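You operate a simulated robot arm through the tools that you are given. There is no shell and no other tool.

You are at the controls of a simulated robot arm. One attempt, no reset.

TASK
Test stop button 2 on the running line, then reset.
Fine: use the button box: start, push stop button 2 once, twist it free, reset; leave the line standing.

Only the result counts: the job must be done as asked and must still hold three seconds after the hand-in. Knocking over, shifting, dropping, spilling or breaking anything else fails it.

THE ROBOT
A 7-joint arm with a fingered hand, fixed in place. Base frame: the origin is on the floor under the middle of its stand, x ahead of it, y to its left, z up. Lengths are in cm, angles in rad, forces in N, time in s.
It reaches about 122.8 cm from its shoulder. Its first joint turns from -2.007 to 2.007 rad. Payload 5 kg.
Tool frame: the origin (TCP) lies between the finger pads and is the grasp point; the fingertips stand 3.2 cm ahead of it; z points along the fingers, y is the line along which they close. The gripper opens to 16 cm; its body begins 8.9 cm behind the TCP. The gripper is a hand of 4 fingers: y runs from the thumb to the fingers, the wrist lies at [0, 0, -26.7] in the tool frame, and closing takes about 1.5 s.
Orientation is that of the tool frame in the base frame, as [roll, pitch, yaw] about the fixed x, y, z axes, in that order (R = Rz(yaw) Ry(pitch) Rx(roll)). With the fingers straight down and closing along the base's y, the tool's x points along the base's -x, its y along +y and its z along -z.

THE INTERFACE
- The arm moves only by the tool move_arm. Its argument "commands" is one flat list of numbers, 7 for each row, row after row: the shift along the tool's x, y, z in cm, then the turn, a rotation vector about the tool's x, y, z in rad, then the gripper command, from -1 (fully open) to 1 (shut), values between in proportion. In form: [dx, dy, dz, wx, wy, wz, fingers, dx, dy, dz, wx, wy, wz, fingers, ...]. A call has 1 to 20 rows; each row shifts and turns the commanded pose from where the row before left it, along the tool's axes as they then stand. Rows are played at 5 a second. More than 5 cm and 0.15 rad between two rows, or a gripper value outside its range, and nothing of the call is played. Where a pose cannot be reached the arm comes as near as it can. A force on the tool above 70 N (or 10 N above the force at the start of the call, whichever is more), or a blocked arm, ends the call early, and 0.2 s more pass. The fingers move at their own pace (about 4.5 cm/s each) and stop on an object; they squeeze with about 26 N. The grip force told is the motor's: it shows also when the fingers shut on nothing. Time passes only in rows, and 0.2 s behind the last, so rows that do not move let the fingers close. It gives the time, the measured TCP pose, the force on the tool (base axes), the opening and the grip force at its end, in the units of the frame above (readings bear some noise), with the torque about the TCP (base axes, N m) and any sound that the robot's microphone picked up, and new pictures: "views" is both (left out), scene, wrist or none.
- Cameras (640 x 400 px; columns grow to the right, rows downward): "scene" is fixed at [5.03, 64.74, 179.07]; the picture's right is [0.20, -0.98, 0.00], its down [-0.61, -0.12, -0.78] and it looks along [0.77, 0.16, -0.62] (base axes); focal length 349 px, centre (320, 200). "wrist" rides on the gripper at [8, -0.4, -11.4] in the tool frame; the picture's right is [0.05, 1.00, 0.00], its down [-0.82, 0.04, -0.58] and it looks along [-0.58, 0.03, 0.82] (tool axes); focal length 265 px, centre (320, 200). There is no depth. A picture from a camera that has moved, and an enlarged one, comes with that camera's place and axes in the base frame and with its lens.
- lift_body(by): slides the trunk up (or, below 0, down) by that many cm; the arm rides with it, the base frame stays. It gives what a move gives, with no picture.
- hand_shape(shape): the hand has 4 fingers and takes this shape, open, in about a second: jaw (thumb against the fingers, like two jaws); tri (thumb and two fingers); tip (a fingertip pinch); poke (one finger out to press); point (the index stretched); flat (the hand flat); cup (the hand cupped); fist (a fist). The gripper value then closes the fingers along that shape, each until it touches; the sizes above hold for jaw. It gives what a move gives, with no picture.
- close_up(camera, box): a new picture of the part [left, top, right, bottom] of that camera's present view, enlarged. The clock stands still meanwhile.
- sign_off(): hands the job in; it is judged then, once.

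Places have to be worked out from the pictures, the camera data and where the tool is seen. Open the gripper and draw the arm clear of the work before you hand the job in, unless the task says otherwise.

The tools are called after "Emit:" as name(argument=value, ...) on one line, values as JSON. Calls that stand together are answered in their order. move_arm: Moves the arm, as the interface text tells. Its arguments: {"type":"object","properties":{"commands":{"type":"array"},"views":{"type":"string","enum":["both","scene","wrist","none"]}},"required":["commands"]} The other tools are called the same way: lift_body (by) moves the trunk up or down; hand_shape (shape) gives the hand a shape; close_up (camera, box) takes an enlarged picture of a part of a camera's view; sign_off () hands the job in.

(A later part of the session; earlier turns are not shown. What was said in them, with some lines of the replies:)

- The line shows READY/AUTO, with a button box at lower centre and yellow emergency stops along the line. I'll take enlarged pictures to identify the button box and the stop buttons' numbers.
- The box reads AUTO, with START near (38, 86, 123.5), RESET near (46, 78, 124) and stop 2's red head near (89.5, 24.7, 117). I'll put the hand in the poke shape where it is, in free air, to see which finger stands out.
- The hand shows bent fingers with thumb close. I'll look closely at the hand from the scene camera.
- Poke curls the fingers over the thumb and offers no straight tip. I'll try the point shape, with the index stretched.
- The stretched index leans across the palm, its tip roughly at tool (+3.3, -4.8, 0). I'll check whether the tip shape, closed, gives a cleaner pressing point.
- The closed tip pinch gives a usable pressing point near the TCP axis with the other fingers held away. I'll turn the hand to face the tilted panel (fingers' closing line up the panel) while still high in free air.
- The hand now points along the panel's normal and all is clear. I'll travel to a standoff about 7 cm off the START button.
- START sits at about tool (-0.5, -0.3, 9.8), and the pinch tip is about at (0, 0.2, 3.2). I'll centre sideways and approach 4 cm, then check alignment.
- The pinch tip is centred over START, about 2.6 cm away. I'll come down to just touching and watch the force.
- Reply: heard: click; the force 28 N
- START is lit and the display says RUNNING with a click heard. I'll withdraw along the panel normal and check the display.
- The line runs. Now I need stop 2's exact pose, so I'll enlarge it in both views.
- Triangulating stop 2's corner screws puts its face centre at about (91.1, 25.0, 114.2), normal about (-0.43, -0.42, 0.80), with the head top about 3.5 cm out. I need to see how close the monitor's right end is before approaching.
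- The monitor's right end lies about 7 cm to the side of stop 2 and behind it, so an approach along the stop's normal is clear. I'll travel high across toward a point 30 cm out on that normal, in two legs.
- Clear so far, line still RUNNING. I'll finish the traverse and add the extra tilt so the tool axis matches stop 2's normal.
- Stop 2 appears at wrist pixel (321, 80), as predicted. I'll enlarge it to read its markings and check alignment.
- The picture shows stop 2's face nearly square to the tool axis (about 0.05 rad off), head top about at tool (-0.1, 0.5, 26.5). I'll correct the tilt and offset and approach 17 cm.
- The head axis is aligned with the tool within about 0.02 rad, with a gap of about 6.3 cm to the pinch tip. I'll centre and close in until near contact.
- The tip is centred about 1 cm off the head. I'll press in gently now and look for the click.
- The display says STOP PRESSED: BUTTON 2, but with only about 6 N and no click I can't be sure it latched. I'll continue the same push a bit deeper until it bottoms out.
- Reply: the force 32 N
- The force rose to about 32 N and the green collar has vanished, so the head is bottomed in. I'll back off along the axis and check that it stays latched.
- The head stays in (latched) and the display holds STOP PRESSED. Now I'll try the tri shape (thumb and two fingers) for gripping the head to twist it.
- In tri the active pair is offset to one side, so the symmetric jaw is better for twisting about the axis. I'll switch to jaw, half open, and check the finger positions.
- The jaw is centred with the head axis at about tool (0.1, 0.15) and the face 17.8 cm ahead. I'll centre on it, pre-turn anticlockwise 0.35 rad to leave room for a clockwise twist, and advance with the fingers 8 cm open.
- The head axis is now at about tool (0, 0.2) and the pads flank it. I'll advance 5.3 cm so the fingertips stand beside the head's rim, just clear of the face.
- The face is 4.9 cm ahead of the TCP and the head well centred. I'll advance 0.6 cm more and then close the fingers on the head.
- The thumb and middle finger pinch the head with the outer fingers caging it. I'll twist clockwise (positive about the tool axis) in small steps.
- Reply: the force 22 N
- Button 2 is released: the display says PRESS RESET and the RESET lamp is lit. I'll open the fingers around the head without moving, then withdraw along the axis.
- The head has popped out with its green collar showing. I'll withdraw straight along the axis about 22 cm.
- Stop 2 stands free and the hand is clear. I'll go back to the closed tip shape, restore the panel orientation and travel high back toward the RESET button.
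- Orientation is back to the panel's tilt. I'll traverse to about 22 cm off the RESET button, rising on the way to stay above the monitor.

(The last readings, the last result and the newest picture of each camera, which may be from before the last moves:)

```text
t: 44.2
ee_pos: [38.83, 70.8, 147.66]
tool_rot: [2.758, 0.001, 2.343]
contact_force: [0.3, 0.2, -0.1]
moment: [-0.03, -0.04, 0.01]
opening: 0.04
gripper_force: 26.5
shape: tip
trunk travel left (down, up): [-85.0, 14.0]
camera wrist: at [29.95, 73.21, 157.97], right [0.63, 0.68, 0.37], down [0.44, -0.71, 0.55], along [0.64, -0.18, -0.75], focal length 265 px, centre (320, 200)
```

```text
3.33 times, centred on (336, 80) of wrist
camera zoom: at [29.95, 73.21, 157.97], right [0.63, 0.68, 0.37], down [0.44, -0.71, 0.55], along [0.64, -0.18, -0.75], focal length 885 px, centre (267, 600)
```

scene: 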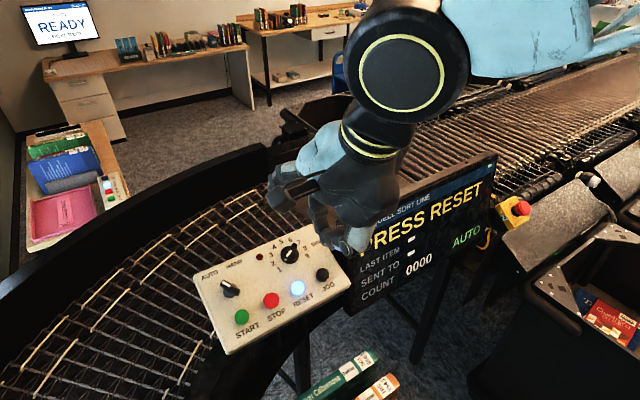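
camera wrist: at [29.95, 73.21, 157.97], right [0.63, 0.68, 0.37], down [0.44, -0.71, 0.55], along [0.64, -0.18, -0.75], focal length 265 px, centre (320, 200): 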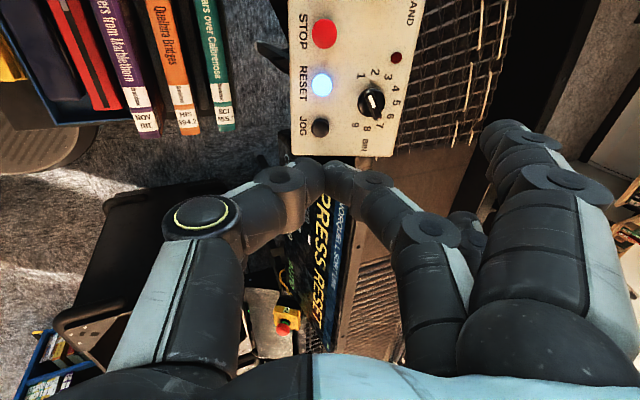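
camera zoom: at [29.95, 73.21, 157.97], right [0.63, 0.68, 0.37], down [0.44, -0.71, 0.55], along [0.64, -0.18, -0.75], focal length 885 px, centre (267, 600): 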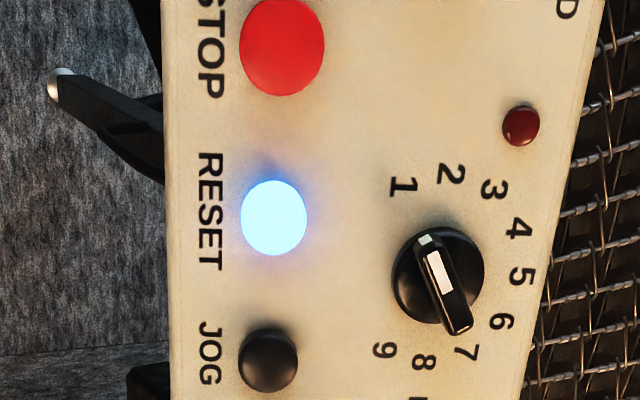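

RESET lies on the tool axis (about 0.2, 0.26 in tool x, y), matching the pinch tip. I'll descend 18 cm along the normal and recheck.

Emit:
move_arm(commands=[0, 0, 3.5, 0, 0, 0, 1, 0, 0, 3.5, 0, 0, 0, 1, 0, 0, 3.5, 0, 0, 0, 1, 0, 0, 3, 0, 0, 0, 1, 0, 0, 2.5, 0, 0, 0, 1, 0, 0, 2, 0, 0, 0, 1], views="both")

Emit:
close_up(camera="wrist", box=[224, 70, 416, 190])

Emit:
close_up(camera="scene", box=[220, 230, 380, 330])

```text
t: 45.6
ee_pos: [43.61, 75.51, 131.07]
tool_rot: [2.758, -0.002, 2.343]
contact_force: [0.3, 0.4, 0.3]
moment: [-0.02, -0.01, -0.01]
opening: 0.02
gripper_force: 26.3
shape: tip
trunk travel left (down, up): [-85.0, 14.0]
camera wrist: at [34.71, 77.93, 141.38], right [0.63, 0.68, 0.37], down [0.44, -0.71, 0.55], along [0.64, -0.18, -0.75], focal length 265 px, centre (320, 200)
```

scene: 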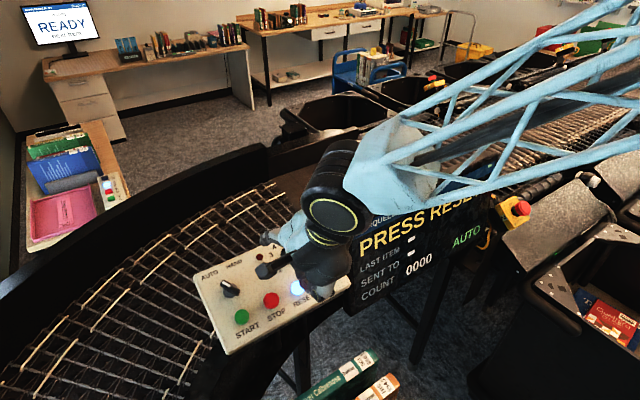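
wrist: 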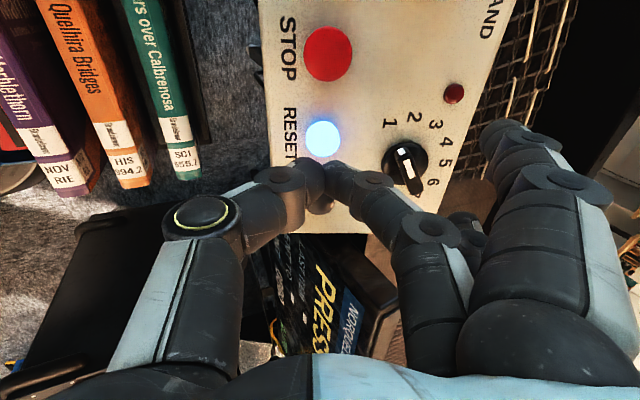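

```text
3.33 times, centred on (320, 130) of wrist
camera zoom: at [34.71, 77.93, 141.38], right [0.63, 0.68, 0.37], down [0.44, -0.71, 0.55], along [0.64, -0.18, -0.75], focal length 885 px, centre (320, 433)
```

zoom: 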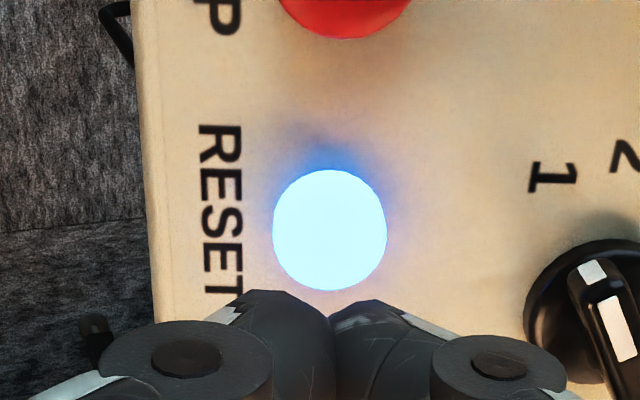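

```text
4.00 times, centred on (300, 280) of scene
camera zoom: at [5.03, 64.74, 179.07], right [0.2, -0.98, 0.0], down [-0.61, -0.12, -0.78], along [0.77, 0.16, -0.62], focal length 1395 px, centre (400, -120)
```

zoom: 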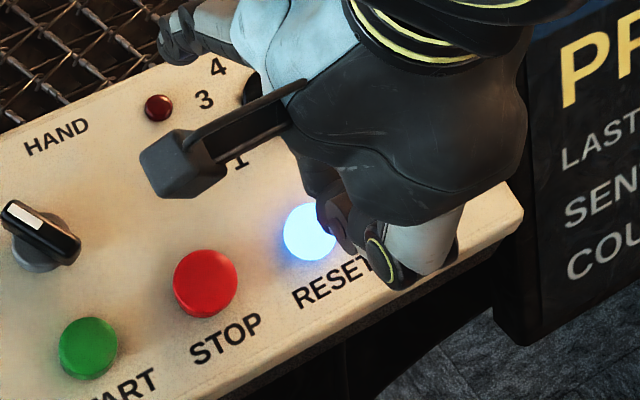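

RESET is centred under the pinch tip, about 4.3 cm away. I'll press it the same gentle way as START.

Emit:
move_arm(commands=[0, 0, 1.5, 0, 0, 0, 1, 0, 0, 1.2, 0, 0, 0, 1, 0, 0, 0.9, 0, 0, 0, 1, 0, 0, 0.4, 0, 0, 0, 1, 0, 0, 0.3, 0, 0, 0, 1, 0, 0, 0.3, 0, 0, 0, 1], views="both")

Emit:
close_up(camera="wrist", box=[224, 70, 416, 190])

```text
t: 47.0
ee_pos: [44.78, 76.52, 126.98]
tool_rot: [2.756, -0.003, 2.344]
contact_force: [-2.8, -4.6, 12.6]
moment: [0.0, -0.1, -0.01]
opening: 0.01
gripper_force: 26.5
shape: tip
trunk travel left (down, up): [-85.0, 14.0]
heard: click
camera wrist: at [35.93, 79.01, 137.32], right [0.63, 0.68, 0.37], down [0.44, -0.71, 0.55], along [0.64, -0.18, -0.75], focal length 265 px, centre (320, 200)
```

scene: 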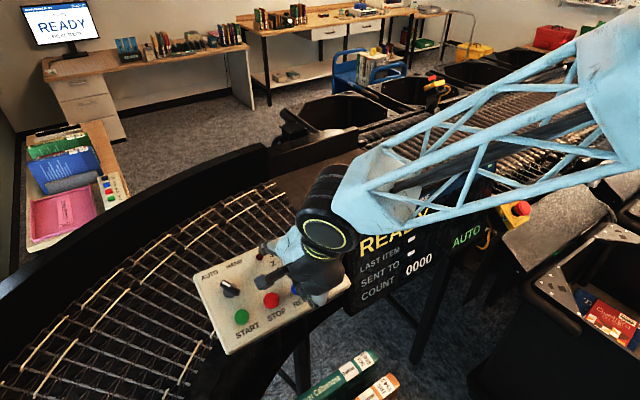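
wrist: 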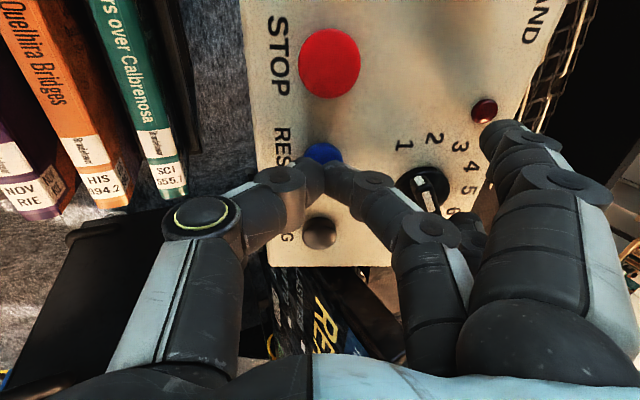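

```text
3.33 times, centred on (320, 130) of wrist
camera zoom: at [35.93, 79.01, 137.32], right [0.63, 0.68, 0.37], down [0.44, -0.71, 0.55], along [0.64, -0.18, -0.75], focal length 885 px, centre (320, 433)
```

zoom: 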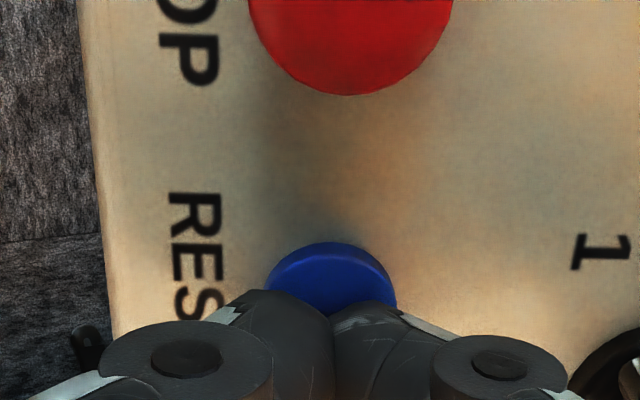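

A click was heard, the RESET lamp went out and the display reads READY. I'll withdraw along the normal and verify.

Emit:
move_arm(commands=[0, 0, -1, 0, 0, 0, 1, 0, 0, -2, 0, 0, 0, 1, 0, 0, -3, 0, 0, 0, 1, 0, 0, -3, 0, 0, 0, 1, 0, 0, -3, 0, 0, 0, 1, 0, 0, -3, 0, 0, 0, 1, 0, 0, -3, 0, 0, 0, 1, 0, 0, -3, 0, 0, 0, 1, 0, 0, -3, 0, 0, 0, 1], views="both")

```text
t: 49.0
ee_pos: [38.16, 70.25, 149.36]
tool_rot: [2.761, 0.0, 2.343]
contact_force: [0.0, 0.3, -0.2]
moment: [0.0, -0.02, 0.0]
opening: 0.0
gripper_force: 25.8
shape: tip
trunk travel left (down, up): [-85.0, 14.0]
camera wrist: at [29.3, 72.72, 159.67], right [0.63, 0.68, 0.37], down [0.44, -0.71, 0.55], along [0.64, -0.18, -0.75], focal length 265 px, centre (320, 200)
```

scene: 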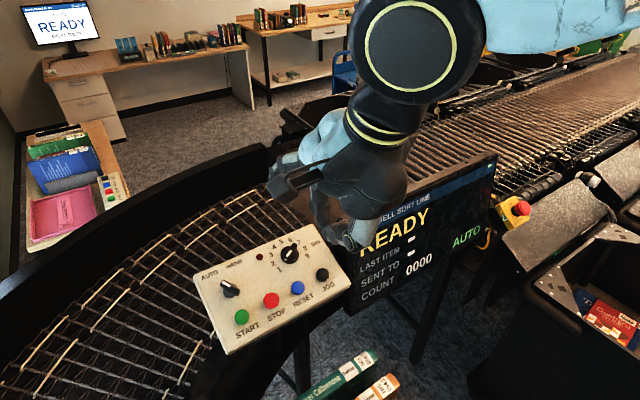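
wrist: 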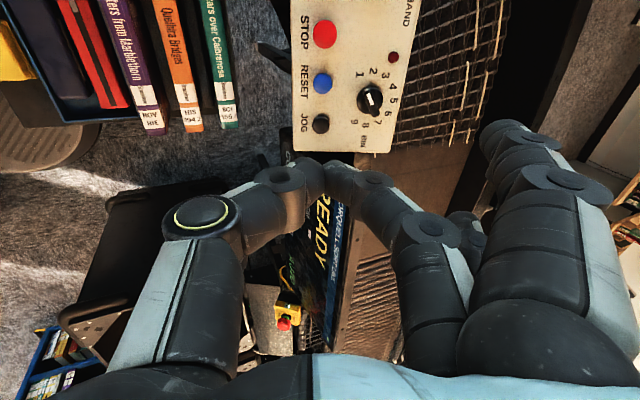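

The line is READY and standing. I'll move the arm clear to near its starting place, then open the hand there.

Emit:
move_arm(commands=[-3.37, -0.48, -1.35, 0, 0, 0, 1, -3.37, -0.48, -1.35, 0, 0, 0, 1, -3.37, -0.48, -1.35, 0, 0, 0, 1, -3.37, -0.48, -1.35, 0, 0, 0, 1, -3.37, -0.48, -1.35, 0, 0, 0, 1, -3.37, -0.48, -1.35, 0, 0, 0, 1], views="none")

Emit:
hand_shape(shape="jaw")

Emit:
move_arm(commands=[0, 0, 0, 0, 0, 0, -1, 0, 0, 0, 0, 0, 0, -1, 0, 0, 0, 0, 0, 0, -1, 0, 0, 0, 0, 0, 0, -1, 0, 0, 0, 0, 0, 0, -1, 0, 0, 0, 0, 0, 0, -1], views="both")

Emit:
close_up(camera="scene", box=[190, 150, 550, 360])

Emit:
close_up(camera="scene", box=[480, 185, 544, 225])

```text
t: 50.4
ee_pos: [48.44, 51.56, 155.65]
tool_rot: [2.757, -0.001, 2.344]
contact_force: [0.2, 0.0, 1.1]
moment: [0.04, 0.01, -0.02]
opening: 0.0
gripper_force: 25.4
shape: tip
trunk travel left (down, up): [-85.0, 14.0]
```

```text
t: 51.3
ee_pos: [48.33, 51.96, 155.42]
tool_rot: [2.76, -0.001, 2.342]
contact_force: [0.3, -0.3, -0.6]
moment: [0.03, 0.01, -0.05]
opening: 16.0
gripper_force: 0.0
shape: jaw
trunk travel left (down, up): [-85.0, 14.0]
```

```text
t: 52.7
ee_pos: [48.41, 51.94, 155.47]
tool_rot: [2.758, -0.003, 2.343]
contact_force: [0.8, -0.1, 0.4]
moment: [-0.01, -0.01, -0.01]
opening: 16.0
gripper_force: 0.1
shape: jaw
trunk travel left (down, up): [-85.0, 14.0]
camera wrist: at [39.56, 54.37, 165.76], right [0.63, 0.68, 0.37], down [0.44, -0.71, 0.55], along [0.64, -0.18, -0.75], focal length 265 px, centre (320, 200)
```

scene: 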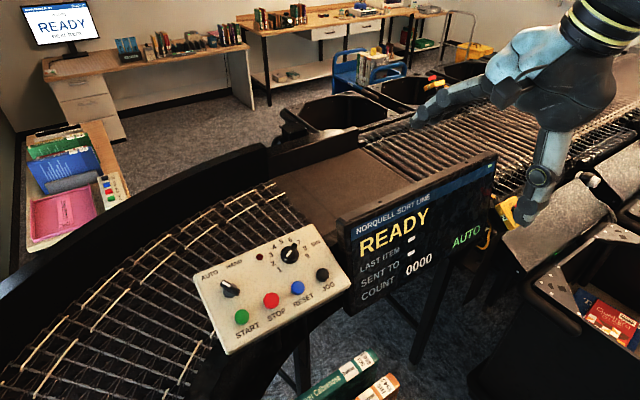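
wrist: 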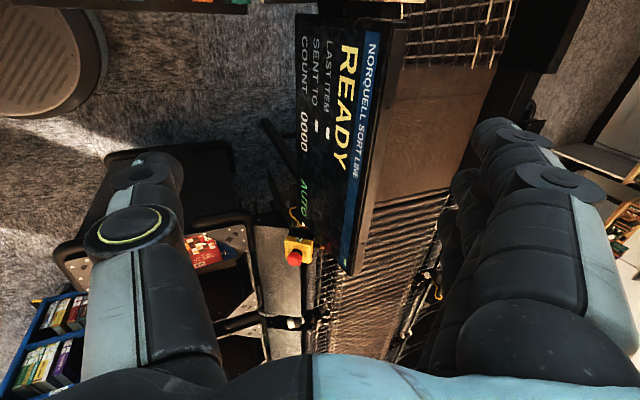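

```text
1.78 times, centred on (370, 255) of scene
camera zoom: at [5.03, 64.74, 179.07], right [0.2, -0.98, 0.0], down [-0.61, -0.12, -0.78], along [0.77, 0.16, -0.62], focal length 620 px, centre (231, 102)
```

zoom: 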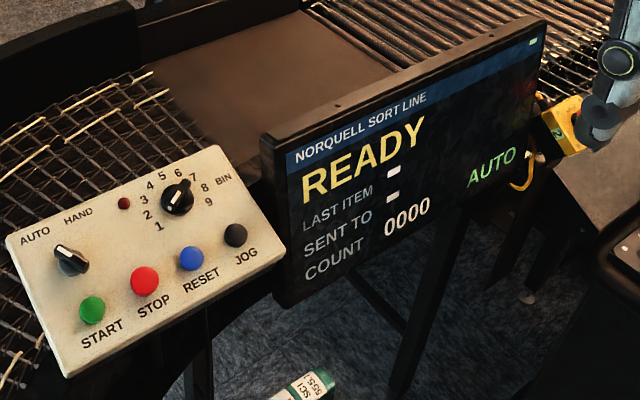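

```text
10.00 times, centred on (512, 205) of scene
camera zoom: at [5.03, 64.74, 179.07], right [0.2, -0.98, 0.0], down [-0.61, -0.12, -0.78], along [0.77, 0.16, -0.62], focal length 3488 px, centre (-1600, 150)
```

zoom: 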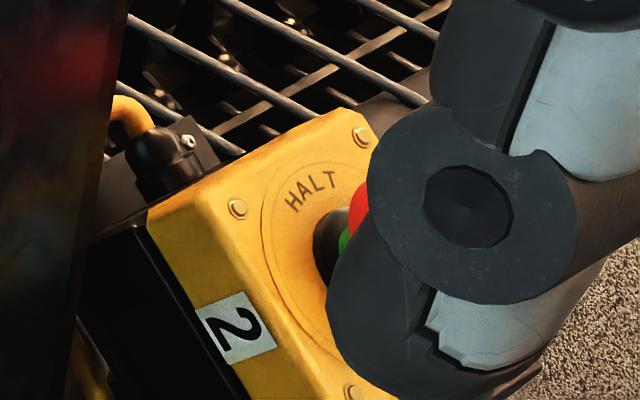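

The display reads READY in AUTO, stop 2 is free (green collar visible), the line stands still and the hand is open and clear at about (48, 52, 155). Everything was done in order, so I hand the job in.

Emit:
sign_off()

```text
The job is handed in.
```

Stop button 2 was tested on the running line and the line was reset. It was standing still, showing READY in AUTO, when I handed the job in.

1. **Start:** I pressed START on the button box. A click was heard, the lamp lit and the display showed RUNNING.
2. **Stop button 2:** I pushed it once. The display showed STOP PRESSED: BUTTON 2 and the head stayed latched when I let go.
3. **Twist free:** I turned the head clockwise until it released. The display changed to PRESS RESET and the head popped back out.
4. **Reset:** I pressed RESET on the button box. A click was heard, the lamp went out and the display returned to READY.

I saw no sign that anything else was touched or shifted. The hand is open and back near its starting place, clear of the work.
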